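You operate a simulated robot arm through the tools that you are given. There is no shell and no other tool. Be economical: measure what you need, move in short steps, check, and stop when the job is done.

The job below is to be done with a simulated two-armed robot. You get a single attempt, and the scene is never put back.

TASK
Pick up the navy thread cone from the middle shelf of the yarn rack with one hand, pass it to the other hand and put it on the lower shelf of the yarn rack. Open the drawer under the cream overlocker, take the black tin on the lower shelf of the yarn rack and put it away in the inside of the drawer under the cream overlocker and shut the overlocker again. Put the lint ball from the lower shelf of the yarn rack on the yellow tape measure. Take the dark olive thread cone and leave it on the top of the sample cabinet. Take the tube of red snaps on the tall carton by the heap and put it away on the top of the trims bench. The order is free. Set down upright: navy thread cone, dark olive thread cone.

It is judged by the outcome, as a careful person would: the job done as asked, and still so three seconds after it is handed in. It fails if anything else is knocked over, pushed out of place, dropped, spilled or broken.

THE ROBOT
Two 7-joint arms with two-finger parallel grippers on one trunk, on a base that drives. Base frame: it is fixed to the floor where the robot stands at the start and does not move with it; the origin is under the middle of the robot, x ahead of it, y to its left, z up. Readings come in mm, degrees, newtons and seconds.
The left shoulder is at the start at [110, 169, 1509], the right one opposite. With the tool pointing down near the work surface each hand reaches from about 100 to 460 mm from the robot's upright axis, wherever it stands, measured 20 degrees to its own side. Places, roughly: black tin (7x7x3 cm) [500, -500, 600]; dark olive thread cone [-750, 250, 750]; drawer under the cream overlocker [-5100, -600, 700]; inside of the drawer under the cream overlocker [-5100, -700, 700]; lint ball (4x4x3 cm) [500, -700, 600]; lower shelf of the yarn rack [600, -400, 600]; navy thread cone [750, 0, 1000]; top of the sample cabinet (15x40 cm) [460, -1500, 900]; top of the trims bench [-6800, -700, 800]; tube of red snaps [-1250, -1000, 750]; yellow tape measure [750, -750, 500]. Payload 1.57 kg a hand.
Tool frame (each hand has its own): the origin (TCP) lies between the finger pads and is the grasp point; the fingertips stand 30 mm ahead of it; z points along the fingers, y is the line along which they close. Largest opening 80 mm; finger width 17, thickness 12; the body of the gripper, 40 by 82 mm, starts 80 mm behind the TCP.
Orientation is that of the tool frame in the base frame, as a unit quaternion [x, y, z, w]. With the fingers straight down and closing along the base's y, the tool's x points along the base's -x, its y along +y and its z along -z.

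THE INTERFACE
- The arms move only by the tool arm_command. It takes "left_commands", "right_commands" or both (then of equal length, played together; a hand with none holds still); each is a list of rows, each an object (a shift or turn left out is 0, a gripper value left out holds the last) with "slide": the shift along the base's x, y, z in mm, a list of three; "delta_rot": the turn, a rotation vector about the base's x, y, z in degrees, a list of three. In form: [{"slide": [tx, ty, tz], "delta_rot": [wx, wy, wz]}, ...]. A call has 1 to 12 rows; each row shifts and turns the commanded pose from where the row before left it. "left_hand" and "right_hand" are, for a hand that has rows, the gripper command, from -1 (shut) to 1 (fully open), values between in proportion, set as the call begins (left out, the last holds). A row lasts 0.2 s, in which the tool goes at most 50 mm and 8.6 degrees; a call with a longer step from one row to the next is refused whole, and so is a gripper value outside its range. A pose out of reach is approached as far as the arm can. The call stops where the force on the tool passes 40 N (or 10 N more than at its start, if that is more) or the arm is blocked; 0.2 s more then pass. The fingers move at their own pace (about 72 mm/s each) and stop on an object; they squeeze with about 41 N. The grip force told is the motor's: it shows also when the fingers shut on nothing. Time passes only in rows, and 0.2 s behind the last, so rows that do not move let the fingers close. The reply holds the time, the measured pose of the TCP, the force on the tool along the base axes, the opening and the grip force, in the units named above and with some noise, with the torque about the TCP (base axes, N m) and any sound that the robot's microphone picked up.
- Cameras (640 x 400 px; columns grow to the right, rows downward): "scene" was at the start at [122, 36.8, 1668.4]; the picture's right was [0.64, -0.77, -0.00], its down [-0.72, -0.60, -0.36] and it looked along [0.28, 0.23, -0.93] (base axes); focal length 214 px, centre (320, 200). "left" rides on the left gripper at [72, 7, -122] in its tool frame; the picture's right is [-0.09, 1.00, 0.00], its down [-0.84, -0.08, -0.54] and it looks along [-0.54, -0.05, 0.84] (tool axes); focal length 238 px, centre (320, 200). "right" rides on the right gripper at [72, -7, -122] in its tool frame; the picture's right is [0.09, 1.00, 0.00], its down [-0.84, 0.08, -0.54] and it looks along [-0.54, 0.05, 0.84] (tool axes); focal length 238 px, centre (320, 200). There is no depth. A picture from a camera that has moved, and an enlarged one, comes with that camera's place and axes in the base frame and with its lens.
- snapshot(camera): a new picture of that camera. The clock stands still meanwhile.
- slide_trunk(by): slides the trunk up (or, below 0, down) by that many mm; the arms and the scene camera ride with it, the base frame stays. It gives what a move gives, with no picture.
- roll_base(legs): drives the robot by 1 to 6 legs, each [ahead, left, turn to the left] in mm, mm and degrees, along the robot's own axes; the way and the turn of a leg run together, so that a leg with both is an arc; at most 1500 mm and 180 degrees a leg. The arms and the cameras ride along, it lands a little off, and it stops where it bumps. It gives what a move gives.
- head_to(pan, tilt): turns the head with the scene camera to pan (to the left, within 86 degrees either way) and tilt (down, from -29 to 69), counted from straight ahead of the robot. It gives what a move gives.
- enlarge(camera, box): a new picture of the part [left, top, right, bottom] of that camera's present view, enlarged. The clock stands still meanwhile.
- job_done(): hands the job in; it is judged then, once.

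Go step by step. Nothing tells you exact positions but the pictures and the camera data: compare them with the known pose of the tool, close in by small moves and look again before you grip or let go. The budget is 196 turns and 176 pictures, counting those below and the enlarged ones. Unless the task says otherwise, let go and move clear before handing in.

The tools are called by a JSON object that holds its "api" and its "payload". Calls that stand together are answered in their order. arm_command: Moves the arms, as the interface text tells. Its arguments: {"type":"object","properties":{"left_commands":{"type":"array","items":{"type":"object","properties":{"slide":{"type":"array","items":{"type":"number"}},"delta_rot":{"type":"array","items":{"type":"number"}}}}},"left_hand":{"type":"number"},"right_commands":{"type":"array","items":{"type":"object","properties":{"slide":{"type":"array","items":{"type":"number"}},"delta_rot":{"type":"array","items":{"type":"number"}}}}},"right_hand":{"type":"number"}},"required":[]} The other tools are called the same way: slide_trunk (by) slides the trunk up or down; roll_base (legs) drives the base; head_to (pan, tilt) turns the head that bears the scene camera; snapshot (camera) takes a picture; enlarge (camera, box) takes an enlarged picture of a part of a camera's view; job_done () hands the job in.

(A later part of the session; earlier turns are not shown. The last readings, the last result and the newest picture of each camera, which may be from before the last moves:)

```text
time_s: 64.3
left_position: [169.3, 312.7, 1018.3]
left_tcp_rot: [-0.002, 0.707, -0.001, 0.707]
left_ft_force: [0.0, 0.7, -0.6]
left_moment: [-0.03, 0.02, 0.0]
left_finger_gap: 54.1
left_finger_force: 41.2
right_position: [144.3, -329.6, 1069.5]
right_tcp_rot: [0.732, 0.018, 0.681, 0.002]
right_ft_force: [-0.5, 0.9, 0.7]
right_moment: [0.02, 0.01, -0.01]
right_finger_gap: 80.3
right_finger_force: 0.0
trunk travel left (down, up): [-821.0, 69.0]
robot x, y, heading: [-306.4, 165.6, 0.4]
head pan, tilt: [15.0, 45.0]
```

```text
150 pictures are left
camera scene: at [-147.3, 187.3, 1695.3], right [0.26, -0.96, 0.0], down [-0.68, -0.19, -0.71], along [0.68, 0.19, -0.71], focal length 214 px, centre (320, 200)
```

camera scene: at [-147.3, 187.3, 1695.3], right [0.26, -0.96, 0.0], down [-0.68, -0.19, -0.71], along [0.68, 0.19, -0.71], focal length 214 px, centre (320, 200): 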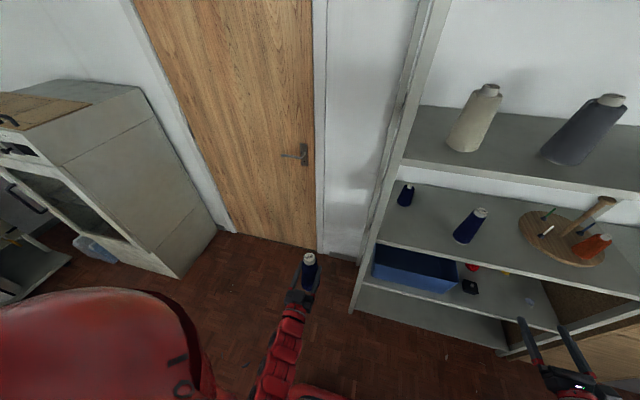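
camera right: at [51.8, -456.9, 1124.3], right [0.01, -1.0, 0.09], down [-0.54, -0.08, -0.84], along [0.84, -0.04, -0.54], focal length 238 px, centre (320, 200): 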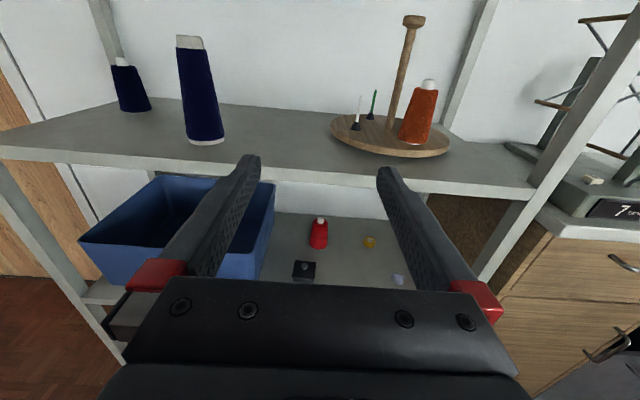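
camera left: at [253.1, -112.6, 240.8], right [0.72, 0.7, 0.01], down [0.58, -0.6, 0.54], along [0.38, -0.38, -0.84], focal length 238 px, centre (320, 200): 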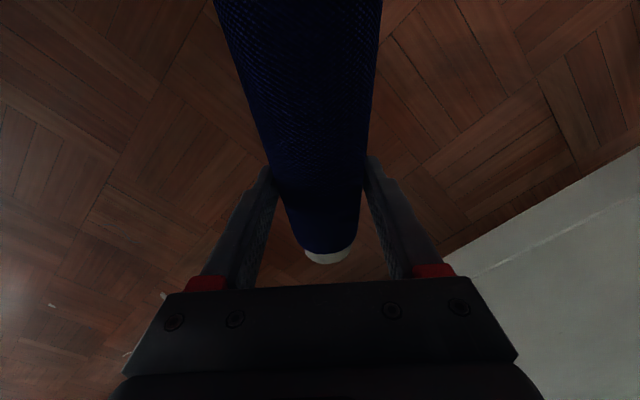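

The cone stands upright in the left hand. I'll raise it, tuck the right arm back, and drive to face its original spot (510,-52).

{"api": "arm_command", "payload": {"left_commands": [{"slide": [0, 0, 25]}, {"slide": [0, 0, 25]}, {"slide": [0, 0, 25]}, {"slide": [0, 0, 0]}, {"slide": [0, 0, 0]}, {"slide": [0, 0, 0]}], "right_commands": [{"slide": [-25, -20, 0]}, {"slide": [-25, -20, 0]}, {"slide": [-25, -20, 0]}, {"slide": [-25, -20, 0]}, {"slide": [-25, -20, 0]}, {"slide": [-25, -20, 0]}]}}

{"api": "roll_base", "payload": {"legs": [[0, -362, 0]]}}

{"api": "head_to", "payload": {"pan": 10, "tilt": 50}}

{"api": "snapshot", "payload": {"camera": "scene"}}

{"api": "snapshot", "payload": {"camera": "left"}}

```text
time_s: 65.7
left_position: [169.2, 310.9, 1094.2]
left_tcp_rot: [-0.004, 0.707, 0.001, 0.708]
left_ft_force: [-0.7, -0.2, -0.8]
left_moment: [0.0, 0.01, 0.01]
left_finger_gap: 54.2
left_finger_force: 40.6
right_position: [-5.1, -450.5, 1069.0]
right_tcp_rot: [0.732, 0.018, 0.681, 0.001]
right_ft_force: [-0.5, -0.5, 0.0]
right_moment: [0.03, 0.0, -0.01]
right_finger_gap: 79.8
right_finger_force: 0.0
trunk travel left (down, up): [-821.0, 69.0]
robot x, y, heading: [-304.9, 157.6, 0.2]
head pan, tilt: [15.0, 45.0]
```

```text
time_s: 68.0
left_position: [172.0, -52.6, 1093.6]
left_tcp_rot: [-0.003, 0.707, 0.0, 0.707]
left_ft_force: [-0.1, 0.0, -0.6]
left_moment: [0.0, 0.02, 0.0]
left_finger_gap: 53.9
left_finger_force: 40.9
right_position: [-3.1, -812.3, 1068.7]
right_tcp_rot: [0.732, 0.017, 0.681, 0.003]
right_ft_force: [-0.3, 0.2, 0.9]
right_moment: [0.0, 0.01, -0.01]
right_finger_gap: 80.0
right_finger_force: 0.0
trunk travel left (down, up): [-821.0, 69.0]
robot x, y, heading: [-304.7, -199.0, 0.6]
head pan, tilt: [15.0, 45.0]
```

```text
time_s: 68.7
left_position: [172.2, -51.6, 1093.4]
left_tcp_rot: [-0.003, 0.707, 0.0, 0.707]
left_ft_force: [-0.3, 0.3, -0.5]
left_moment: [0.01, -0.01, 0.04]
left_finger_gap: 53.9
left_finger_force: 41.0
right_position: [-2.7, -812.4, 1068.5]
right_tcp_rot: [0.732, 0.018, 0.681, 0.001]
right_ft_force: [-0.1, 0.9, 0.1]
right_moment: [0.02, 0.0, 0.01]
right_finger_gap: 80.0
right_finger_force: 0.1
trunk travel left (down, up): [-821.0, 69.0]
robot x, y, heading: [-303.4, -197.9, 0.4]
head pan, tilt: [10.0, 50.0]
```

```text
149 pictures are left
camera scene: at [-147.8, -184.2, 1688.5], right [0.18, -0.98, 0.0], down [-0.75, -0.14, -0.64], along [0.63, 0.12, -0.77], focal length 214 px, centre (320, 200)
```

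scene: 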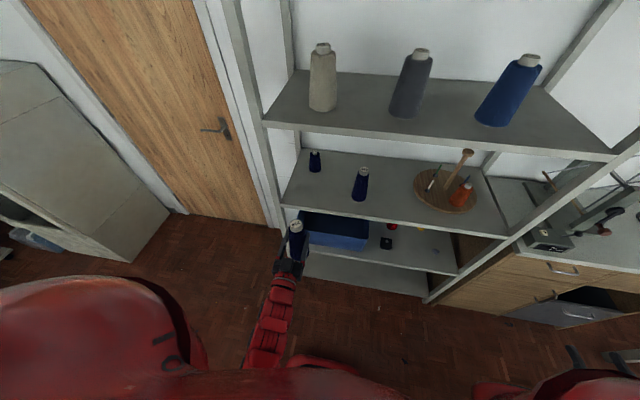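

```text
148 pictures are left
camera left: at [50.3, -45.7, 1022.9], right [0.0, 1.0, 0.09], down [-0.54, -0.08, 0.84], along [0.84, -0.04, 0.54], focal length 238 px, centre (320, 200)
```

left: 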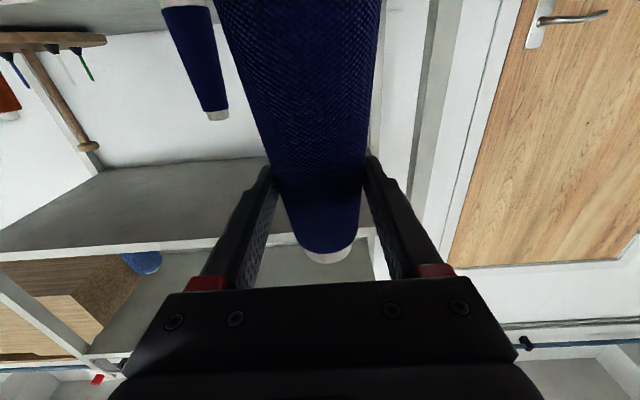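

Lined up in y. Roll forward 200 and extend the arm to just above the spot.

{"api": "roll_base", "payload": {"legs": [[200, 0, 0]]}}

{"api": "arm_command", "payload": {"left_commands": [{"slide": [35, 0, 0]}, {"slide": [35, 0, 0]}, {"slide": [34, 0, 0]}, {"slide": [34, 0, 0]}]}}

{"api": "snapshot", "payload": {"camera": "scene"}}

{"api": "snapshot", "payload": {"camera": "left"}}

```text
time_s: 70.2
left_position: [370.9, -49.1, 1094.7]
left_tcp_rot: [-0.003, 0.707, 0.0, 0.707]
left_ft_force: [-0.3, -0.3, -0.2]
left_moment: [-0.04, 0.01, -0.03]
left_finger_gap: 54.0
left_finger_force: 40.8
right_position: [196.9, -810.5, 1067.7]
right_tcp_rot: [0.732, 0.017, 0.681, 0.002]
right_ft_force: [0.0, 0.3, 0.0]
right_moment: [-0.01, 0.02, 0.01]
right_finger_gap: 80.1
right_finger_force: 0.2
trunk travel left (down, up): [-821.0, 69.0]
robot x, y, heading: [-98.9, -193.9, 0.3]
head pan, tilt: [10.0, 50.0]
```

```text
time_s: 71.2
left_position: [511.6, -49.6, 1093.1]
left_tcp_rot: [-0.004, 0.707, 0.001, 0.707]
left_ft_force: [0.0, -0.4, -0.3]
left_moment: [-0.03, -0.02, -0.03]
left_finger_gap: 54.1
left_finger_force: 41.4
right_position: [198.1, -811.9, 1069.3]
right_tcp_rot: [0.733, 0.018, 0.68, 0.002]
right_ft_force: [0.0, -0.3, -0.6]
right_moment: [0.03, 0.0, -0.02]
right_finger_gap: 80.3
right_finger_force: 0.0
trunk travel left (down, up): [-821.0, 69.0]
robot x, y, heading: [-101.2, -200.6, 0.5]
head pan, tilt: [10.0, 50.0]
```

```text
147 pictures are left
camera scene: at [53.3, -182.2, 1688.3], right [0.18, -0.98, 0.0], down [-0.75, -0.14, -0.64], along [0.63, 0.12, -0.77], focal length 214 px, centre (320, 200)
```

scene: 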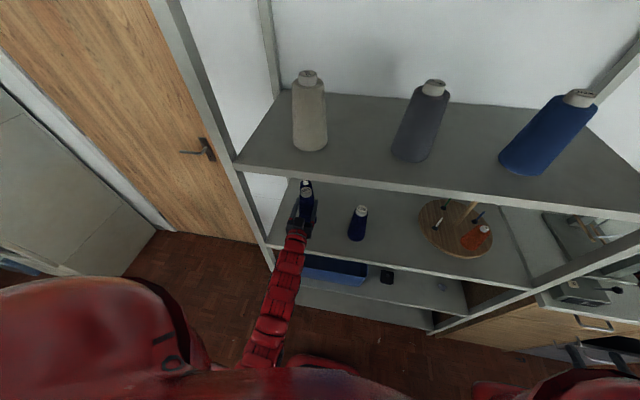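

```text
146 pictures are left
camera left: at [389.3, -43.4, 1021.9], right [-0.01, 1.0, 0.09], down [-0.54, -0.08, 0.84], along [0.84, -0.04, 0.54], focal length 238 px, centre (320, 200)
```

left: 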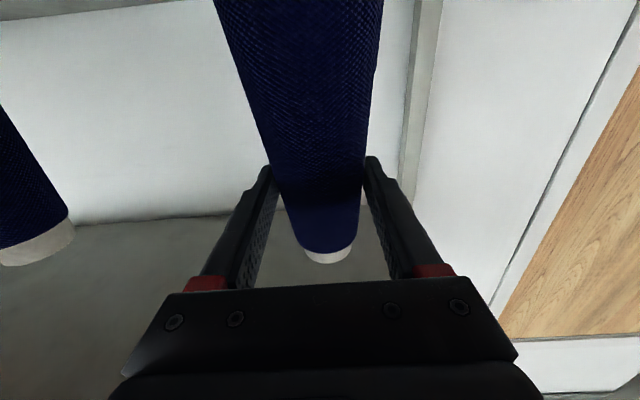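

Descending onto the shelf in small steps.

{"api": "arm_command", "payload": {"left_commands": [{"slide": [0, -1, -8]}, {"slide": [0, -1, -8]}, {"slide": [0, 0, -5]}, {"slide": [0, 0, 0]}]}}

{"api": "arm_command", "payload": {"left_commands": [{"slide": [0, 0, -2]}, {"slide": [0, 0, -2]}, {"slide": [0, 0, -2]}, {"slide": [0, 0, 0]}]}}

{"api": "snapshot", "payload": {"camera": "left"}}

```text
time_s: 72.2
left_position: [511.0, -51.1, 1072.5]
left_tcp_rot: [-0.003, 0.707, 0.001, 0.707]
left_ft_force: [0.6, -0.5, -0.5]
left_moment: [-0.01, 0.03, 0.03]
left_finger_gap: 54.2
left_finger_force: 41.1
right_position: [196.1, -810.8, 1068.7]
right_tcp_rot: [0.733, 0.018, 0.68, 0.002]
right_ft_force: [0.1, 1.2, 0.5]
right_moment: [0.0, 0.01, 0.03]
right_finger_gap: 80.0
right_finger_force: 0.0
trunk travel left (down, up): [-821.0, 69.0]
robot x, y, heading: [-103.4, -200.6, 0.3]
head pan, tilt: [10.0, 50.0]
```

```text
time_s: 73.2
left_position: [509.1, -51.9, 1066.2]
left_tcp_rot: [-0.004, 0.707, 0.001, 0.707]
left_ft_force: [0.1, 0.0, -0.5]
left_moment: [-0.01, 0.02, 0.02]
left_finger_gap: 54.0
left_finger_force: 40.9
right_position: [198.8, -812.0, 1068.8]
right_tcp_rot: [0.733, 0.018, 0.68, 0.002]
right_ft_force: [0.1, 0.1, 0.0]
right_moment: [0.04, 0.02, -0.03]
right_finger_gap: 79.9
right_finger_force: 0.1
trunk travel left (down, up): [-821.0, 69.0]
robot x, y, heading: [-104.4, -197.2, 0.3]
head pan, tilt: [10.0, 50.0]
```

```text
145 pictures are left
camera left: at [387.8, -45.4, 995.6], right [-0.01, 1.0, 0.09], down [-0.54, -0.08, 0.84], along [0.84, -0.04, 0.54], focal length 238 px, centre (320, 200)
```

left: 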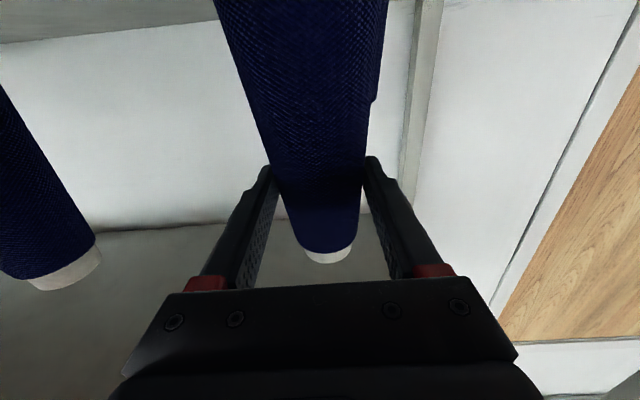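

Very close to contact. Continue in 2 mm steps watching force.

{"api": "arm_command", "payload": {"left_commands": [{"slide": [0, 0, -2]}, {"slide": [0, 0, -2]}, {"slide": [0, 0, 0]}]}}

{"api": "arm_command", "payload": {"left_commands": [{"slide": [0, 0, -2]}, {"slide": [0, 0, -2]}, {"slide": [0, 0, 0]}]}}

{"api": "arm_command", "payload": {"left_commands": [{"slide": [0, 0, -2]}, {"slide": [0, 0, 0]}]}}

```text
time_s: 74.0
left_position: [509.4, -51.0, 1062.3]
left_tcp_rot: [-0.003, 0.707, 0.0, 0.707]
left_ft_force: [0.1, 0.0, -0.8]
left_moment: [-0.02, -0.02, -0.02]
left_finger_gap: 54.1
left_finger_force: 41.0
right_position: [197.0, -811.4, 1068.6]
right_tcp_rot: [0.732, 0.018, 0.681, 0.001]
right_ft_force: [0.3, 0.8, -0.8]
right_moment: [-0.01, 0.0, 0.05]
right_finger_gap: 79.8
right_finger_force: 0.1
trunk travel left (down, up): [-821.0, 69.0]
robot x, y, heading: [-104.6, -198.8, 0.4]
head pan, tilt: [10.0, 50.0]
```

```text
time_s: 74.8
left_position: [508.6, -51.5, 1059.1]
left_tcp_rot: [-0.004, 0.706, 0.0, 0.708]
left_ft_force: [2.0, 0.6, 4.2]
left_moment: [0.1, -0.26, 0.02]
left_finger_gap: 54.1
left_finger_force: 41.6
right_position: [196.7, -811.5, 1069.1]
right_tcp_rot: [0.732, 0.017, 0.681, 0.003]
right_ft_force: [-0.6, -0.2, -0.2]
right_moment: [0.0, 0.0, 0.0]
right_finger_gap: 80.0
right_finger_force: 0.1
trunk travel left (down, up): [-821.0, 69.0]
robot x, y, heading: [-106.3, -194.0, 0.4]
head pan, tilt: [10.0, 50.0]
```

```text
time_s: 75.5
left_position: [508.5, -53.1, 1059.3]
left_tcp_rot: [-0.004, 0.705, 0.0, 0.71]
left_ft_force: [2.4, 1.0, 12.8]
left_moment: [0.22, -0.71, 0.01]
left_finger_gap: 54.1
left_finger_force: 40.6
right_position: [195.9, -811.7, 1068.8]
right_tcp_rot: [0.732, 0.017, 0.681, 0.002]
right_ft_force: [0.6, -0.1, 0.3]
right_moment: [0.0, 0.0, 0.0]
right_finger_gap: 79.7
right_finger_force: 0.1
trunk travel left (down, up): [-821.0, 69.0]
robot x, y, heading: [-106.5, -195.5, 0.2]
head pan, tilt: [10.0, 50.0]
```

Contact made. Relax slightly, open and check it stands.

{"api": "arm_command", "payload": {"left_commands": [{"slide": [0, 0, 1.5]}]}}

{"api": "arm_command", "payload": {"left_commands": [{"slide": [0, 0, 0]}, {"slide": [0, 0, 0]}, {"slide": [0, 0, 0]}, {"slide": [0, 0, 0]}], "left_hand": 1}}

{"api": "snapshot", "payload": {"camera": "left"}}

```text
time_s: 75.8
left_position: [507.9, -52.0, 1058.3]
left_tcp_rot: [-0.004, 0.706, 0.001, 0.708]
left_ft_force: [3.6, 0.8, 11.2]
left_moment: [0.18, -0.74, -0.01]
left_finger_gap: 54.1
left_finger_force: 40.9
right_position: [195.9, -811.1, 1068.4]
right_tcp_rot: [0.732, 0.019, 0.681, 0.0]
right_ft_force: [0.7, -1.3, 0.5]
right_moment: [0.04, -0.01, -0.01]
right_finger_gap: 79.9
right_finger_force: 0.0
trunk travel left (down, up): [-821.0, 69.0]
robot x, y, heading: [-102.9, -199.7, 0.3]
head pan, tilt: [10.0, 50.0]
```

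```text
time_s: 76.8
left_position: [508.9, -52.4, 1059.8]
left_tcp_rot: [-0.004, 0.707, 0.0, 0.707]
left_ft_force: [0.2, -0.3, 0.2]
left_moment: [0.05, 0.01, -0.01]
left_finger_gap: 80.2
left_finger_force: 0.1
right_position: [197.2, -810.6, 1068.2]
right_tcp_rot: [0.731, 0.017, 0.682, 0.002]
right_ft_force: [-1.1, 0.6, -0.4]
right_moment: [0.02, 0.03, 0.01]
right_finger_gap: 80.0
right_finger_force: 0.0
trunk travel left (down, up): [-821.0, 69.0]
robot x, y, heading: [-102.7, -198.1, 0.6]
head pan, tilt: [10.0, 50.0]
```

```text
144 pictures are left
camera left: at [387.6, -46.0, 987.2], right [-0.01, 1.0, 0.09], down [-0.54, -0.08, 0.84], along [0.84, -0.04, 0.54], focal length 238 px, centre (320, 200)
```

left: 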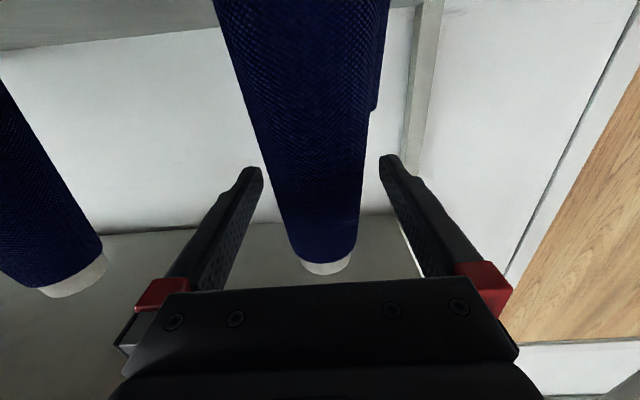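

The cone stands upright again where it had been. I'll back the left hand straight out with the arm, then the base.

{"api": "arm_command", "payload": {"left_commands": [{"slide": [-25, 0, 0]}, {"slide": [-35, 0, 0]}, {"slide": [-40, 0, 0]}, {"slide": [-40, 0, 0]}]}}

{"api": "roll_base", "payload": {"legs": [[-230, 0, 0]]}}

{"api": "snapshot", "payload": {"camera": "scene"}}

```text
time_s: 77.8
left_position: [368.0, -51.4, 1060.4]
left_tcp_rot: [-0.005, 0.706, 0.001, 0.708]
left_ft_force: [-0.1, 0.1, -0.9]
left_moment: [0.0, 0.01, 0.0]
left_finger_gap: 80.0
left_finger_force: 0.0
right_position: [195.6, -811.1, 1069.7]
right_tcp_rot: [0.732, 0.017, 0.682, 0.003]
right_ft_force: [-0.8, 0.0, -0.3]
right_moment: [0.03, 0.02, 0.02]
right_finger_gap: 79.8
right_finger_force: 0.1
trunk travel left (down, up): [-821.0, 69.0]
robot x, y, heading: [-102.9, -198.0, 0.5]
head pan, tilt: [10.0, 50.0]
```

```text
time_s: 79.6
left_position: [142.7, -52.4, 1059.3]
left_tcp_rot: [-0.003, 0.707, 0.0, 0.707]
left_ft_force: [-0.1, 0.3, 0.2]
left_moment: [0.02, 0.0, 0.02]
left_finger_gap: 80.0
left_finger_force: 0.0
right_position: [-32.0, -812.1, 1069.5]
right_tcp_rot: [0.732, 0.018, 0.681, 0.002]
right_ft_force: [-0.6, -0.6, 0.1]
right_moment: [0.0, 0.01, 0.01]
right_finger_gap: 79.9
right_finger_force: 0.1
trunk travel left (down, up): [-821.0, 69.0]
robot x, y, heading: [-329.5, -195.2, 0.6]
head pan, tilt: [10.0, 50.0]
```

```text
143 pictures are left
camera scene: at [-176.4, -183.7, 1688.5], right [0.18, -0.98, 0.0], down [-0.75, -0.14, -0.64], along [0.63, 0.12, -0.77], focal length 214 px, centre (320, 200)
```

scene: 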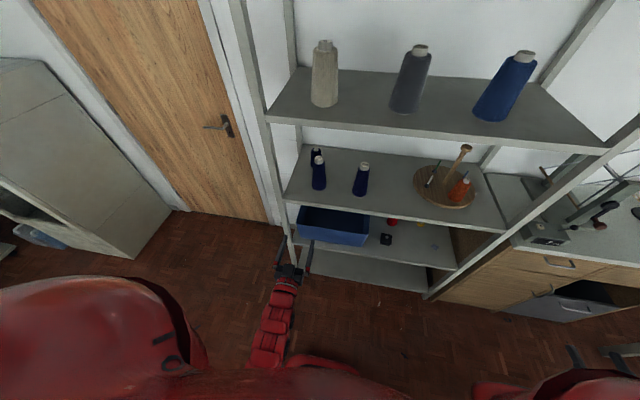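

All cones stand. Now turning the left hand back to point down, and tucking the right hand back a little.

{"api": "arm_command", "payload": {"left_commands": [{"slide": [0, 0, -8], "delta_rot": [0, 8.2, 0]}, {"slide": [0, 0, -8], "delta_rot": [0, 8.2, 0]}, {"slide": [0, 0, -8], "delta_rot": [0, 8.2, 0]}, {"slide": [0, 0, -8], "delta_rot": [0, 8.2, 0]}, {"slide": [0, 0, -8], "delta_rot": [0, 8.2, 0]}, {"slide": [0, 0, -8], "delta_rot": [0, 8.2, 0]}, {"slide": [0, 0, -8], "delta_rot": [0, 8.2, 0]}, {"slide": [0, 0, 0], "delta_rot": [0, 8.2, 0]}, {"slide": [0, 0, 0], "delta_rot": [0, 8.2, 0]}, {"slide": [0, 0, 0], "delta_rot": [0, 8.2, 0]}, {"slide": [0, 0, 0], "delta_rot": [0, 8.0, 0]}], "right_commands": [{"slide": [-12, 0, 0]}, {"slide": [-12, 0, 0]}, {"slide": [-12, 0, 0]}, {"slide": [-12, 0, 0]}, {"slide": [-12, 0, 0]}, {"slide": [-12, 0, 0]}, {"slide": [-12, 0, 0]}, {"slide": [-12, 0, 0]}, {"slide": [0, 0, 0]}, {"slide": [0, 0, 0]}, {"slide": [0, 0, 0]}]}}

```text
time_s: 82.0
left_position: [173.0, -35.1, 954.2]
left_tcp_rot: [-0.001, 1.0, 0.002, -0.001]
left_ft_force: [-0.5, -0.1, -0.4]
left_moment: [-0.01, 0.0, -0.02]
left_finger_gap: 79.9
left_finger_force: 0.2
left hand out of reach, approached as far as the arm can: row 2, 3, 4, 5
right_position: [-126.0, -812.6, 1068.8]
right_tcp_rot: [0.732, 0.018, 0.681, 0.003]
right_ft_force: [0.2, -0.5, 0.2]
right_moment: [-0.01, 0.0, -0.02]
right_finger_gap: 79.7
right_finger_force: 0.1
trunk travel left (down, up): [-821.0, 69.0]
robot x, y, heading: [-333.7, -197.1, 0.4]
head pan, tilt: [10.0, 50.0]
```

Position the left hand at the gap between the tall cones (y≈-147), higher, half open, drawn in, then drive forward.

{"api": "slide_trunk", "payload": {"by": 65}}

{"api": "arm_command", "payload": {"left_commands": [{"slide": [-40, -28, 7]}, {"slide": [-40, -28, 7]}, {"slide": [-40, -28, 7]}, {"slide": [-30, -28, 7]}, {"slide": [0, 0, 0]}], "left_hand": 0}}

{"api": "roll_base", "payload": {"legs": [[370, 0, 0]]}}

{"api": "snapshot", "payload": {"camera": "left"}}

{"api": "snapshot", "payload": {"camera": "scene"}}

```text
time_s: 83.0
left_position: [171.7, -35.3, 1019.2]
left_tcp_rot: [-0.002, 1.0, 0.002, 0.0]
left_ft_force: [-0.3, -0.3, -0.2]
left_moment: [-0.03, 0.02, -0.01]
left_finger_gap: 79.8
left_finger_force: 0.1
right_position: [-127.4, -812.8, 1134.9]
right_tcp_rot: [0.733, 0.019, 0.68, 0.001]
right_ft_force: [0.9, 0.7, -0.7]
right_moment: [0.0, 0.0, -0.01]
right_finger_gap: 80.0
right_finger_force: 0.1
trunk travel left (down, up): [-886.0, 4.0]
robot x, y, heading: [-330.6, -196.5, 0.3]
head pan, tilt: [10.0, 50.0]
```

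```text
time_s: 84.2
left_position: [46.4, -125.6, 1041.7]
left_tcp_rot: [-0.003, 1.0, 0.004, -0.002]
left_ft_force: [-0.3, 0.2, 0.4]
left_moment: [-0.01, 0.03, 0.02]
left_finger_gap: 40.1
left_finger_force: 0.1
left hand out of reach, approached as far as the arm can: row 4
right_position: [-126.1, -812.0, 1133.7]
right_tcp_rot: [0.733, 0.019, 0.68, 0.002]
right_ft_force: [0.7, 0.5, -0.6]
right_moment: [-0.05, -0.02, -0.03]
right_finger_gap: 80.2
right_finger_force: 0.1
trunk travel left (down, up): [-886.0, 4.0]
robot x, y, heading: [-334.0, -200.9, 0.7]
head pan, tilt: [10.0, 50.0]
```

```text
time_s: 86.6
left_position: [404.3, -120.3, 1036.4]
left_tcp_rot: [-0.003, 1.0, 0.009, -0.009]
left_ft_force: [-0.5, 0.1, 0.2]
left_moment: [-0.04, 0.0, -0.01]
left_finger_gap: 40.0
left_finger_force: 0.1
right_position: [239.8, -810.6, 1131.4]
right_tcp_rot: [0.73, 0.019, 0.683, 0.001]
right_ft_force: [1.2, 0.2, 0.6]
right_moment: [0.0, 0.0, -0.01]
right_finger_gap: 80.0
right_finger_force: 0.0
trunk travel left (down, up): [-886.0, 4.0]
robot x, y, heading: [38.0, -196.2, 0.6]
head pan, tilt: [10.0, 50.0]
```

```text
142 pictures are left
camera left: at [335.3, -115.7, 1159.5], right [0.09, 1.0, 0.02], down [0.85, -0.08, 0.53], along [0.53, -0.03, -0.85], focal length 238 px, centre (320, 200)
```

left: 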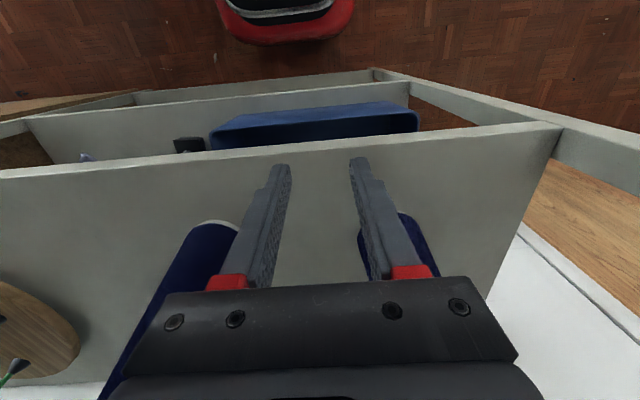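

```text
141 pictures are left
camera scene: at [185.3, -180.6, 1749.8], right [0.18, -0.98, 0.0], down [-0.75, -0.14, -0.65], along [0.64, 0.12, -0.76], focal length 214 px, centre (320, 200)
```

scene: 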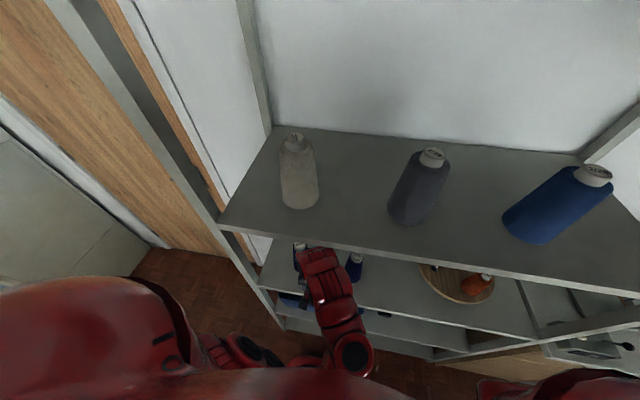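

Centre the hand in the gap and advance between the tall cones.

{"api": "arm_command", "payload": {"left_commands": [{"slide": [0, -14, 4]}, {"slide": [0, -13, 4]}, {"slide": [30, 0, 0]}, {"slide": [30, 0, 0]}]}}

{"api": "snapshot", "payload": {"camera": "left"}}

```text
time_s: 87.8
left_position: [397.3, -114.6, 1036.2]
left_tcp_rot: [-0.009, 0.999, 0.021, -0.035]
left_ft_force: [0.2, -0.4, -0.1]
left_moment: [0.02, -0.04, 0.01]
left_finger_gap: 39.7
left_finger_force: 0.1
right_position: [233.8, -782.9, 1136.4]
right_tcp_rot: [0.723, 0.036, 0.69, -0.02]
right_ft_force: [0.2, 0.4, 0.4]
right_moment: [-0.02, -0.01, -0.01]
right_finger_gap: 79.9
right_finger_force: 0.1
trunk travel left (down, up): [-886.0, 4.0]
robot x, y, heading: [16.2, -172.6, 3.6]
head pan, tilt: [10.0, 50.0]
stopped in row 4 (left hand): the arm was blocked; the commanded pose is now the measured one
```

```text
140 pictures are left
camera left: at [335.3, -112.7, 1163.0], right [0.08, 1.0, 0.04], down [0.87, -0.08, 0.48], along [0.48, 0.0, -0.88], focal length 238 px, centre (320, 200)
```

left: 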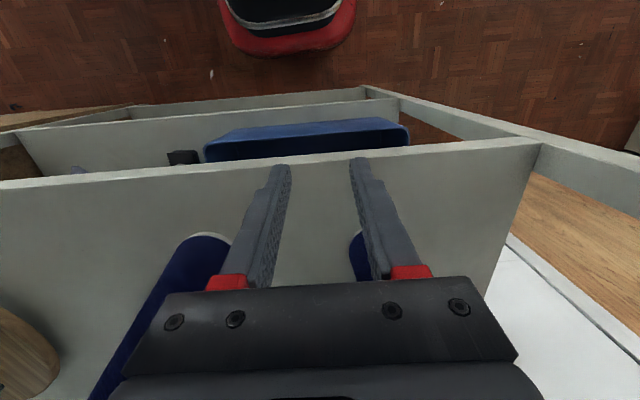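

The arm is blocked, probably its wrist against the upper shelf edge, and the base shifted. I'll pull straight back and look.

{"api": "roll_base", "payload": {"legs": [[-150, 0, 0]]}}

{"api": "snapshot", "payload": {"camera": "scene"}}

```text
time_s: 89.2
left_position: [281.3, -115.9, 1028.7]
left_tcp_rot: [-0.015, 0.999, 0.016, -0.038]
left_ft_force: [0.2, -0.5, -0.4]
left_moment: [0.01, -0.03, 0.01]
left_finger_gap: 39.9
left_finger_force: 0.2
right_position: [113.7, -785.5, 1134.1]
right_tcp_rot: [0.73, 0.037, 0.682, -0.016]
right_ft_force: [-0.2, 0.4, 0.6]
right_moment: [-0.02, 0.01, -0.02]
right_finger_gap: 80.2
right_finger_force: 0.0
trunk travel left (down, up): [-886.0, 4.0]
robot x, y, heading: [-125.3, -180.7, 3.2]
head pan, tilt: [10.0, 50.0]
```

```text
139 pictures are left
camera scene: at [28.3, -161.2, 1753.7], right [0.23, -0.97, 0.0], down [-0.74, -0.18, -0.64], along [0.63, 0.15, -0.77], focal length 214 px, centre (320, 200)
```

scene: 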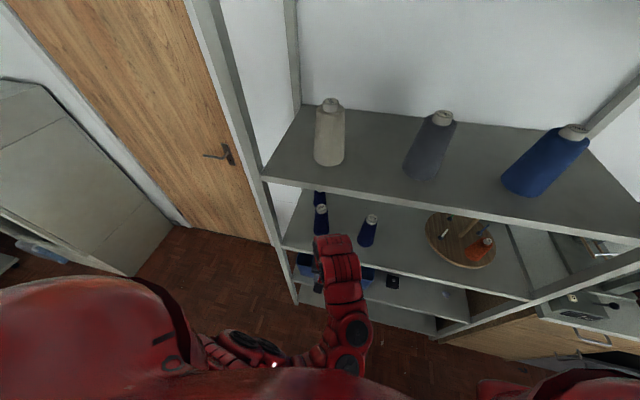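

The vertical approach is blocked by the upper shelf. New plan: the left hand (horizontal) lifts the front tall cone out temporarily, the right hand fetches the small cone from the front, then the left puts the tall cone back. First back off, straighten, and reorient the left hand.

{"api": "roll_base", "payload": {"legs": [[-200, -15, 0], [0, 0, -3.2]]}}

{"api": "slide_trunk", "payload": {"by": -65}}

{"api": "arm_command", "payload": {"left_commands": [{"slide": [8, 5, 10], "delta_rot": [0, -8.2, 0]}, {"slide": [8, 5, 10], "delta_rot": [0, -8.2, 0]}, {"slide": [8, 5, 10], "delta_rot": [0, -8.2, 0]}, {"slide": [8, 5, 10], "delta_rot": [0, -8.2, 0]}, {"slide": [8, 5, 10], "delta_rot": [0, -8.2, 0]}, {"slide": [8, 5, 10], "delta_rot": [0, -8.2, 0]}, {"slide": [8, 5, 10], "delta_rot": [0, -8.2, 0]}, {"slide": [0, 0, 10], "delta_rot": [0, -8.2, 0]}, {"slide": [0, 0, 10], "delta_rot": [0, -8.2, 0]}, {"slide": [0, 0, 10], "delta_rot": [0, -8.2, 0]}, {"slide": [0, 0, 0], "delta_rot": [0, -8.0, 0]}], "left_hand": 1}}

```text
time_s: 91.2
left_position: [87.3, -164.6, 1027.1]
left_tcp_rot: [0.012, 0.999, 0.017, -0.039]
left_ft_force: [0.4, -0.2, 0.8]
left_moment: [-0.01, 0.02, -0.02]
left_finger_gap: 39.9
left_finger_force: 0.1
right_position: [-118.5, -824.2, 1133.2]
right_tcp_rot: [0.733, 0.018, 0.681, 0.002]
right_ft_force: [-0.4, 0.1, -0.4]
right_moment: [0.01, 0.0, -0.01]
right_finger_gap: 80.0
right_finger_force: 0.1
trunk travel left (down, up): [-886.0, 4.0]
robot x, y, heading: [-323.8, -213.8, 0.3]
head pan, tilt: [10.0, 50.0]
```

```text
time_s: 92.2
left_position: [86.0, -163.8, 963.0]
left_tcp_rot: [0.013, 0.999, 0.017, -0.039]
left_ft_force: [-0.1, 0.0, 0.7]
left_moment: [0.01, -0.02, 0.0]
left_finger_gap: 40.1
left_finger_force: 0.1
right_position: [-119.9, -824.8, 1068.2]
right_tcp_rot: [0.732, 0.017, 0.682, 0.002]
right_ft_force: [0.5, 1.2, 0.2]
right_moment: [-0.05, -0.01, 0.01]
right_finger_gap: 80.0
right_finger_force: 0.1
trunk travel left (down, up): [-821.0, 69.0]
robot x, y, heading: [-321.2, -209.7, -0.2]
head pan, tilt: [10.0, 50.0]
```

```text
time_s: 94.7
left_position: [151.8, -180.3, 1008.5]
left_tcp_rot: [-0.001, 0.861, 0.026, 0.507]
left_ft_force: [-0.2, 0.2, 0.1]
left_moment: [0.02, -0.03, 0.03]
left_finger_gap: 79.9
left_finger_force: 0.0
left hand out of reach, approached as far as the arm can: row 3, 4, 5, 6, 7, 8, 9
right_position: [-119.9, -824.6, 1069.5]
right_tcp_rot: [0.732, 0.016, 0.682, 0.004]
right_ft_force: [0.3, -0.7, -0.2]
right_moment: [0.0, 0.01, 0.0]
right_finger_gap: 80.1
right_finger_force: 0.0
trunk travel left (down, up): [-821.0, 69.0]
robot x, y, heading: [-323.2, -213.9, 0.4]
head pan, tilt: [10.0, 50.0]
```

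Finish the pitch while moving out to the left.

{"api": "arm_command", "payload": {"left_commands": [{"slide": [10, 30, 10], "delta_rot": [0, 0, 0]}, {"slide": [10, 30, 10], "delta_rot": [0, -5, 0]}, {"slide": [0, 30, 10], "delta_rot": [0, -8, 0]}, {"slide": [0, 30, 10], "delta_rot": [0, -8, 0]}, {"slide": [0, 10, 10], "delta_rot": [0, -8, 0]}, {"slide": [0, 0, 0]}]}}

```text
time_s: 96.0
left_position: [172.7, -48.5, 1057.7]
left_tcp_rot: [-0.006, 0.708, 0.024, 0.706]
left_ft_force: [-0.1, 0.5, 0.2]
left_moment: [-0.01, 0.03, 0.01]
left_finger_gap: 80.1
left_finger_force: 0.1
right_position: [-120.3, -824.8, 1068.8]
right_tcp_rot: [0.732, 0.017, 0.681, 0.003]
right_ft_force: [0.7, 0.3, 0.0]
right_moment: [-0.01, -0.01, 0.0]
right_finger_gap: 79.9
right_finger_force: 0.0
trunk travel left (down, up): [-821.0, 69.0]
robot x, y, heading: [-325.1, -210.1, 0.3]
head pan, tilt: [10.0, 50.0]
```

Square it up and drive in as before.

{"api": "arm_command", "payload": {"left_commands": [{"slide": [0, -3, 0], "delta_rot": [-1.4, 0, -2.4]}, {"slide": [0, 0, 0]}]}}

{"api": "roll_base", "payload": {"legs": [[200, 0, 0]]}}

{"api": "snapshot", "payload": {"camera": "left"}}

```text
time_s: 96.7
left_position: [173.6, -52.5, 1058.5]
left_tcp_rot: [0.0, 0.708, 0.0, 0.706]
left_ft_force: [-0.7, -0.4, 0.1]
left_moment: [0.0, -0.02, -0.01]
left_finger_gap: 80.1
left_finger_force: 0.0
right_position: [-120.2, -824.1, 1068.1]
right_tcp_rot: [0.732, 0.018, 0.681, 0.002]
right_ft_force: [0.5, 0.3, 0.2]
right_moment: [0.0, 0.02, 0.01]
right_finger_gap: 79.8
right_finger_force: 0.1
trunk travel left (down, up): [-821.0, 69.0]
robot x, y, heading: [-327.8, -209.6, 0.2]
head pan, tilt: [10.0, 50.0]
```

```text
time_s: 98.2
left_position: [372.3, -53.3, 1059.5]
left_tcp_rot: [-0.001, 0.708, 0.001, 0.706]
left_ft_force: [0.0, 0.2, 1.1]
left_moment: [0.0, -0.02, 0.01]
left_finger_gap: 80.0
left_finger_force: 0.0
right_position: [77.9, -825.3, 1068.7]
right_tcp_rot: [0.732, 0.016, 0.681, 0.003]
right_ft_force: [-0.1, 0.6, 0.6]
right_moment: [-0.01, -0.02, 0.03]
right_finger_gap: 80.1
right_finger_force: 0.0
trunk travel left (down, up): [-821.0, 69.0]
robot x, y, heading: [-125.9, -207.8, 0.3]
head pan, tilt: [10.0, 50.0]
```

```text
138 pictures are left
camera left: at [250.2, -45.7, 988.2], right [0.0, 1.0, 0.09], down [-0.54, -0.08, 0.84], along [0.84, -0.05, 0.54], focal length 238 px, centre (320, 200)
```

left: 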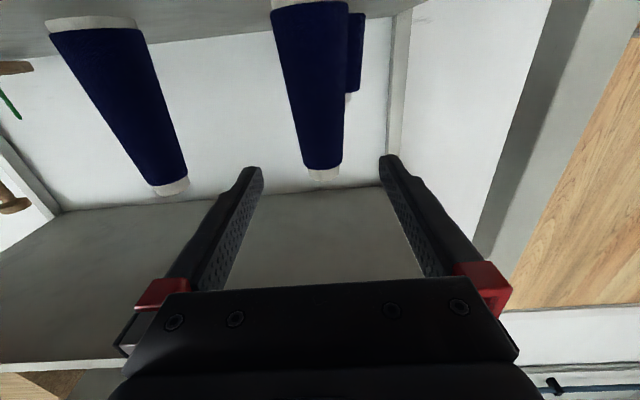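

The cone is dead centre between the fingers. Advance, grip, lift, retract.

{"api": "arm_command", "payload": {"left_commands": [{"slide": [35, 0, 1]}, {"slide": [35, 0, 0]}, {"slide": [34, 0, 0]}, {"slide": [33, 0, 0]}, {"slide": [0, 0, 0]}]}}

{"api": "arm_command", "payload": {"left_commands": [{"slide": [0, 0, 0]}, {"slide": [0, 0, 0]}, {"slide": [0, 0, 0]}, {"slide": [0, 0, 10]}, {"slide": [0, 0, 15]}, {"slide": [0, 0, 10]}], "left_hand": -1}}

{"api": "snapshot", "payload": {"camera": "left"}}

```text
time_s: 99.5
left_position: [508.2, -52.7, 1059.0]
left_tcp_rot: [0.001, 0.708, 0.0, 0.706]
left_ft_force: [-0.2, -0.1, 1.1]
left_moment: [0.01, 0.01, 0.01]
left_finger_gap: 80.1
left_finger_force: 0.1
right_position: [77.4, -824.2, 1068.9]
right_tcp_rot: [0.732, 0.016, 0.681, 0.003]
right_ft_force: [0.6, 0.6, 0.5]
right_moment: [-0.01, -0.02, 0.03]
right_finger_gap: 80.1
right_finger_force: 0.0
trunk travel left (down, up): [-821.0, 69.0]
robot x, y, heading: [-124.5, -209.8, 0.1]
head pan, tilt: [10.0, 50.0]
```

```text
time_s: 100.8
left_position: [508.8, -53.5, 1095.0]
left_tcp_rot: [0.0, 0.709, 0.001, 0.705]
left_ft_force: [-0.6, -1.0, -0.8]
left_moment: [-0.03, 0.04, 0.02]
left_finger_gap: 53.7
left_finger_force: 40.4
right_position: [78.3, -824.6, 1067.7]
right_tcp_rot: [0.732, 0.017, 0.681, 0.003]
right_ft_force: [-0.2, 0.9, 0.0]
right_moment: [0.0, -0.01, 0.01]
right_finger_gap: 80.1
right_finger_force: 0.0
trunk travel left (down, up): [-821.0, 69.0]
robot x, y, heading: [-125.7, -210.2, 0.2]
head pan, tilt: [10.0, 50.0]
```

```text
137 pictures are left
camera left: at [387.2, -45.9, 1024.1], right [0.0, 1.0, 0.09], down [-0.54, -0.08, 0.84], along [0.84, -0.05, 0.54], focal length 238 px, centre (320, 200)
```

left: 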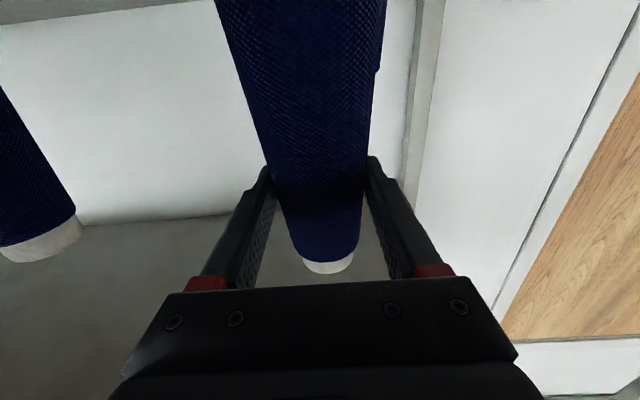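

Holding the tall cone clear. Back everything out, then shift left while bringing the right hand to its central forward pose.

{"api": "arm_command", "payload": {"left_commands": [{"slide": [-35, 0, 0]}, {"slide": [-35, 0, 0]}, {"slide": [-35, 0, 0]}, {"slide": [-30, 0, 0]}]}}

{"api": "roll_base", "payload": {"legs": [[-250, 0, 0], [0, 400, 0]]}}

{"api": "arm_command", "payload": {"right_commands": [{"slide": [20, 45, -5], "delta_rot": [1.6, -4.1, -1.1]}, {"slide": [20, 45, -5]}, {"slide": [20, 45, -5]}, {"slide": [20, 45, -5]}, {"slide": [20, 45, -5]}, {"slide": [20, 45, -5]}, {"slide": [20, 45, -5]}, {"slide": [20, 45, -5]}, {"slide": [20, 40, -5]}]}}

{"api": "snapshot", "payload": {"camera": "right"}}

{"api": "snapshot", "payload": {"camera": "scene"}}

```text
time_s: 101.8
left_position: [372.6, -54.9, 1097.3]
left_tcp_rot: [-0.001, 0.708, 0.002, 0.706]
left_ft_force: [-0.4, 0.5, -1.7]
left_moment: [-0.02, -0.01, 0.01]
left_finger_gap: 53.6
left_finger_force: 41.2
right_position: [76.7, -824.4, 1069.8]
right_tcp_rot: [0.731, 0.017, 0.682, 0.003]
right_ft_force: [-0.8, 0.5, -0.4]
right_moment: [-0.01, 0.04, 0.01]
right_finger_gap: 79.9
right_finger_force: 0.0
trunk travel left (down, up): [-821.0, 69.0]
robot x, y, heading: [-124.1, -210.5, -0.1]
head pan, tilt: [10.0, 50.0]
```

```text
time_s: 105.8
left_position: [127.1, 343.7, 1094.9]
left_tcp_rot: [0.003, 0.709, -0.002, 0.705]
left_ft_force: [-0.6, 0.1, -0.4]
left_moment: [-0.01, 0.04, 0.03]
left_finger_gap: 53.9
left_finger_force: 41.4
right_position: [-173.6, -425.2, 1069.0]
right_tcp_rot: [0.731, 0.014, 0.682, 0.005]
right_ft_force: [-0.1, -0.1, 0.0]
right_moment: [-0.02, 0.01, 0.03]
right_finger_gap: 80.0
right_finger_force: 0.1
trunk travel left (down, up): [-821.0, 69.0]
robot x, y, heading: [-374.3, 190.5, -0.6]
head pan, tilt: [10.0, 50.0]
```

```text
time_s: 107.8
left_position: [126.7, 345.3, 1095.7]
left_tcp_rot: [0.003, 0.708, -0.003, 0.706]
left_ft_force: [-0.1, 0.2, -0.7]
left_moment: [0.01, 0.01, -0.03]
left_finger_gap: 53.9
left_finger_force: 41.2
right_position: [6.8, -23.8, 1023.8]
right_tcp_rot: [0.707, -0.002, 0.707, 0.002]
right_ft_force: [0.6, 0.2, 0.5]
right_moment: [-0.01, 0.01, -0.01]
right_finger_gap: 80.1
right_finger_force: 0.0
trunk travel left (down, up): [-821.0, 69.0]
robot x, y, heading: [-370.5, 187.6, -0.4]
head pan, tilt: [10.0, 50.0]
```

```text
136 pictures are left
camera right: at [-115.8, -17.7, 1096.5], right [-0.01, -1.0, 0.09], down [-0.54, -0.07, -0.84], along [0.84, -0.05, -0.54], focal length 238 px, centre (320, 200)
```

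right: 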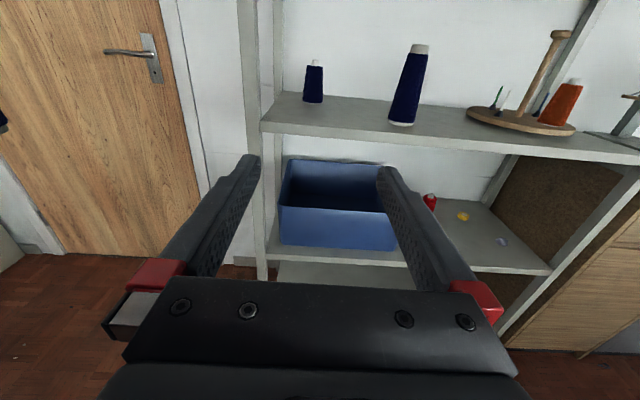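

```text
135 pictures are left
camera scene: at [-218.1, 204.8, 1688.5], right [0.17, -0.99, 0.0], down [-0.75, -0.13, -0.64], along [0.63, 0.11, -0.77], focal length 214 px, centre (320, 200)
```

scene: 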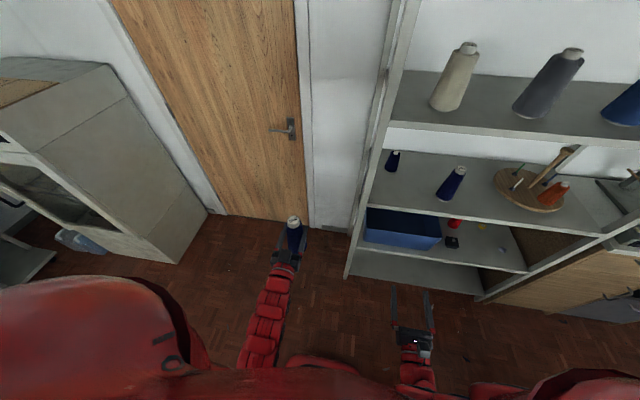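

Right hand aligned with the small cone (≈(650,-12)). I'll pitch it 20° nose-down for wrist clearance and drive forward.

{"api": "arm_command", "payload": {"right_commands": [{"slide": [0, 4, 0], "delta_rot": [0, 7, 0]}, {"slide": [0, 4, 0], "delta_rot": [0, 7, 0]}, {"slide": [0, 4, -10], "delta_rot": [0, 6, 0]}]}}

{"api": "roll_base", "payload": {"legs": [[370, 0, 0.4]]}}

{"api": "snapshot", "payload": {"camera": "right"}}

```text
time_s: 108.6
left_position: [126.7, 342.8, 1095.6]
left_tcp_rot: [0.002, 0.709, -0.001, 0.705]
left_ft_force: [0.2, -0.4, -1.4]
left_moment: [-0.02, 0.02, 0.01]
left_finger_gap: 53.9
left_finger_force: 40.9
right_position: [-23.4, -139.5, 1015.1]
right_tcp_rot: [0.767, -0.192, 0.599, 0.131]
right_ft_force: [-0.2, 0.7, -0.4]
right_moment: [0.0, 0.03, -0.01]
right_finger_gap: 80.1
right_finger_force: 0.2
right hand out of reach, approached as far as the arm can: row 2, 3
trunk travel left (down, up): [-821.0, 69.0]
robot x, y, heading: [-373.3, 188.8, -0.4]
head pan, tilt: [10.0, 50.0]
stopped in row 3 (right hand): the arm was blocked; the commanded pose is now the measured one
```

```text
time_s: 111.0
left_position: [497.0, 346.6, 1095.3]
left_tcp_rot: [0.001, 0.709, 0.001, 0.705]
left_ft_force: [-0.3, 0.5, -0.8]
left_moment: [0.02, -0.01, 0.05]
left_finger_gap: 53.6
left_finger_force: 40.2
right_position: [347.5, -137.3, 1009.6]
right_tcp_rot: [0.77, -0.193, 0.595, 0.127]
right_ft_force: [-0.5, 0.2, -0.8]
right_moment: [0.01, 0.0, -0.01]
right_finger_gap: 79.8
right_finger_force: 0.0
trunk travel left (down, up): [-821.0, 69.0]
robot x, y, heading: [1.0, 186.2, -0.1]
head pan, tilt: [10.0, 50.0]
```

```text
134 pictures are left
camera right: at [259.9, -89.5, 1111.6], right [-0.43, -0.9, 0.05], down [-0.69, 0.29, -0.67], along [0.59, -0.32, -0.74], focal length 238 px, centre (320, 200)
```

right: 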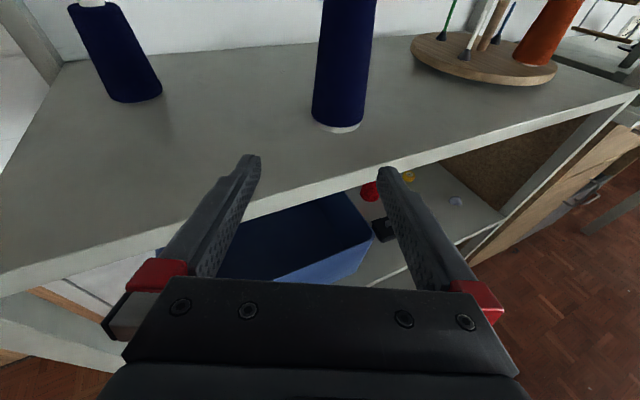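

The right arm was too folded to hold that pitch and it yawed. I'll back off and re-pose it further forward.

{"api": "roll_base", "payload": {"legs": [[-220, 0, 0]]}}

{"api": "arm_command", "payload": {"right_commands": [{"slide": [35, 20, 0], "delta_rot": [0, 0, 0]}, {"slide": [35, 20, 0], "delta_rot": [-0.2, 1.3, 6.7]}, {"slide": [35, 20, 0], "delta_rot": [-0.2, 1.3, 6.7]}, {"slide": [35, 20, 0], "delta_rot": [-0.2, 1.3, 6.7]}, {"slide": [35, 20, 0], "delta_rot": [-0.2, 1.3, 6.7]}, {"slide": [35, 25, 0]}]}}

```text
time_s: 112.6
left_position: [278.0, 345.9, 1094.5]
left_tcp_rot: [0.0, 0.708, 0.0, 0.706]
left_ft_force: [0.1, 0.0, -1.0]
left_moment: [0.0, 0.02, -0.01]
left_finger_gap: 53.7
left_finger_force: 41.1
right_position: [128.6, -138.5, 1010.6]
right_tcp_rot: [0.769, -0.196, 0.595, 0.128]
right_ft_force: [0.7, -0.7, 0.0]
right_moment: [0.04, -0.01, -0.01]
right_finger_gap: 79.8
right_finger_force: 0.0
trunk travel left (down, up): [-821.0, 69.0]
robot x, y, heading: [-222.5, 191.8, 0.0]
head pan, tilt: [10.0, 50.0]
```

```text
time_s: 114.0
left_position: [279.4, 345.6, 1095.6]
left_tcp_rot: [0.0, 0.709, 0.0, 0.705]
left_ft_force: [-0.2, -0.5, 0.4]
left_moment: [-0.01, -0.01, 0.0]
left_finger_gap: 53.8
left_finger_force: 41.0
right_position: [304.2, -32.0, 1010.7]
right_tcp_rot: [0.818, -0.002, 0.575, 0.001]
right_ft_force: [-0.4, 0.3, -0.7]
right_moment: [0.01, 0.0, 0.03]
right_finger_gap: 80.1
right_finger_force: 0.0
right hand out of reach, approached as far as the arm can: row 1
trunk travel left (down, up): [-821.0, 69.0]
robot x, y, heading: [-220.4, 186.0, -0.0]
head pan, tilt: [10.0, 50.0]
```

Good pose. Align y, lower to 992, roll forward.

{"api": "arm_command", "payload": {"right_commands": [{"slide": [0, 20, -10]}, {"slide": [0, 0, -8]}]}}

{"api": "roll_base", "payload": {"legs": [[200, 0, 0]]}}

{"api": "snapshot", "payload": {"camera": "right"}}

```text
time_s: 114.6
left_position: [277.3, 346.9, 1096.0]
left_tcp_rot: [0.001, 0.709, 0.0, 0.705]
left_ft_force: [-0.8, -0.4, -0.8]
left_moment: [0.0, 0.0, 0.0]
left_finger_gap: 53.6
left_finger_force: 41.5
right_position: [303.1, -14.0, 992.8]
right_tcp_rot: [0.819, -0.002, 0.574, 0.001]
right_ft_force: [0.5, -0.2, -0.1]
right_moment: [0.04, 0.02, 0.02]
right_finger_gap: 79.9
right_finger_force: 0.1
trunk travel left (down, up): [-821.0, 69.0]
robot x, y, heading: [-220.3, 192.1, -0.0]
head pan, tilt: [10.0, 50.0]
```

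```text
time_s: 116.2
left_position: [477.3, 343.8, 1096.2]
left_tcp_rot: [0.001, 0.709, 0.0, 0.705]
left_ft_force: [-0.3, 0.3, -1.7]
left_moment: [0.01, 0.02, 0.01]
left_finger_gap: 53.5
left_finger_force: 40.8
right_position: [504.3, -14.2, 992.4]
right_tcp_rot: [0.818, -0.003, 0.575, 0.002]
right_ft_force: [-0.1, -0.4, 0.2]
right_moment: [-0.01, 0.01, 0.0]
right_finger_gap: 79.9
right_finger_force: 0.1
trunk travel left (down, up): [-821.0, 69.0]
robot x, y, heading: [-21.2, 187.8, -0.2]
head pan, tilt: [10.0, 50.0]
```

```text
133 pictures are left
camera right: at [412.8, -6.5, 1101.5], right [0.02, -1.0, 0.09], down [-0.79, -0.07, -0.6], along [0.61, -0.05, -0.79], focal length 238 px, centre (320, 200)
```

right: 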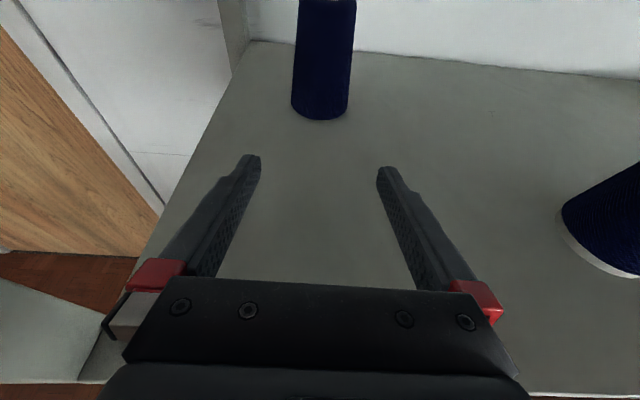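

Cone is centred, its base front at x≈630 (diameter ≈58). Advance to x≈655 and grip.

{"api": "arm_command", "payload": {"right_commands": [{"slide": [40, 0, 0]}, {"slide": [40, 0, 0]}, {"slide": [40, 0, 0]}, {"slide": [30, 0, 0]}, {"slide": [0, 0, 0]}]}}

{"api": "snapshot", "payload": {"camera": "right"}}

```text
time_s: 117.4
left_position: [478.5, 345.4, 1095.5]
left_tcp_rot: [0.001, 0.709, 0.0, 0.705]
left_ft_force: [-0.1, 0.1, -0.7]
left_moment: [-0.01, 0.02, 0.01]
left_finger_gap: 53.7
left_finger_force: 40.3
right_position: [653.7, -13.9, 992.5]
right_tcp_rot: [0.818, -0.003, 0.575, 0.002]
right_ft_force: [-0.2, -0.2, 0.0]
right_moment: [0.04, -0.02, 0.01]
right_finger_gap: 80.3
right_finger_force: 0.0
trunk travel left (down, up): [-821.0, 69.0]
robot x, y, heading: [-17.6, 191.0, 0.1]
head pan, tilt: [10.0, 50.0]
```

```text
132 pictures are left
camera right: at [562.7, -7.0, 1102.4], right [0.02, -1.0, 0.09], down [-0.79, -0.07, -0.6], along [0.61, -0.05, -0.79], focal length 238 px, centre (320, 200)
```

right: 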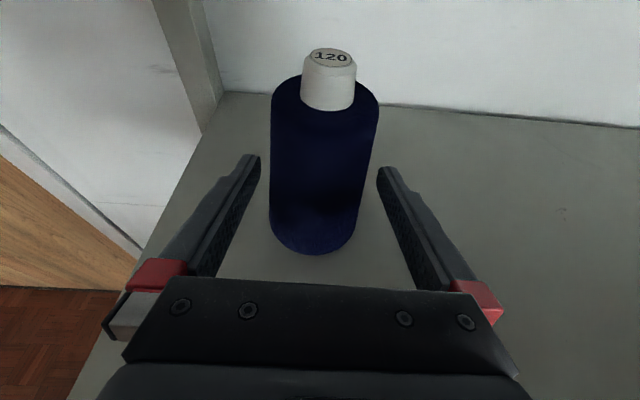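

The fingers straddle the cone labelled 120. Close and lift.

{"api": "arm_command", "payload": {"right_commands": [{"slide": [0, 0, 0]}, {"slide": [0, 0, 0]}, {"slide": [0, 0, 0]}, {"slide": [0, 0, 10]}, {"slide": [0, 0, 15]}, {"slide": [0, 0, 10]}], "right_hand": -1}}

{"api": "snapshot", "payload": {"camera": "right"}}

```text
time_s: 118.8
left_position: [479.0, 345.3, 1095.2]
left_tcp_rot: [0.001, 0.709, 0.0, 0.705]
left_ft_force: [1.1, 0.7, -0.4]
left_moment: [0.0, 0.0, -0.02]
left_finger_gap: 53.7
left_finger_force: 41.0
right_position: [653.4, -14.1, 1027.3]
right_tcp_rot: [0.818, -0.003, 0.575, 0.002]
right_ft_force: [0.8, 0.4, -1.7]
right_moment: [-0.03, 0.02, 0.01]
right_finger_gap: 57.2
right_finger_force: 41.1
trunk travel left (down, up): [-821.0, 69.0]
robot x, y, heading: [-20.6, 189.4, 0.2]
head pan, tilt: [10.0, 50.0]
```

```text
131 pictures are left
camera right: at [562.8, -6.4, 1136.5], right [0.02, -1.0, 0.09], down [-0.8, -0.07, -0.6], along [0.61, -0.05, -0.79], focal length 238 px, centre (320, 200)
```

right: 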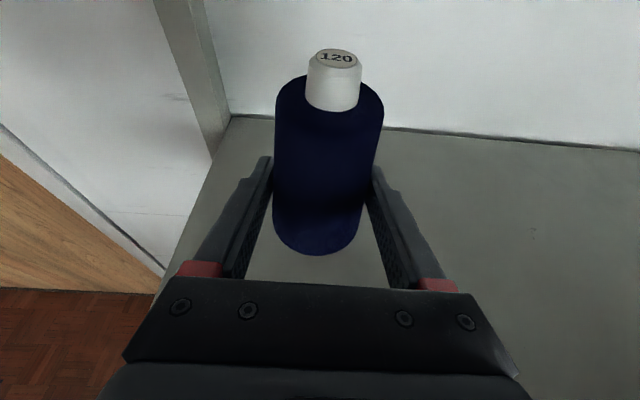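

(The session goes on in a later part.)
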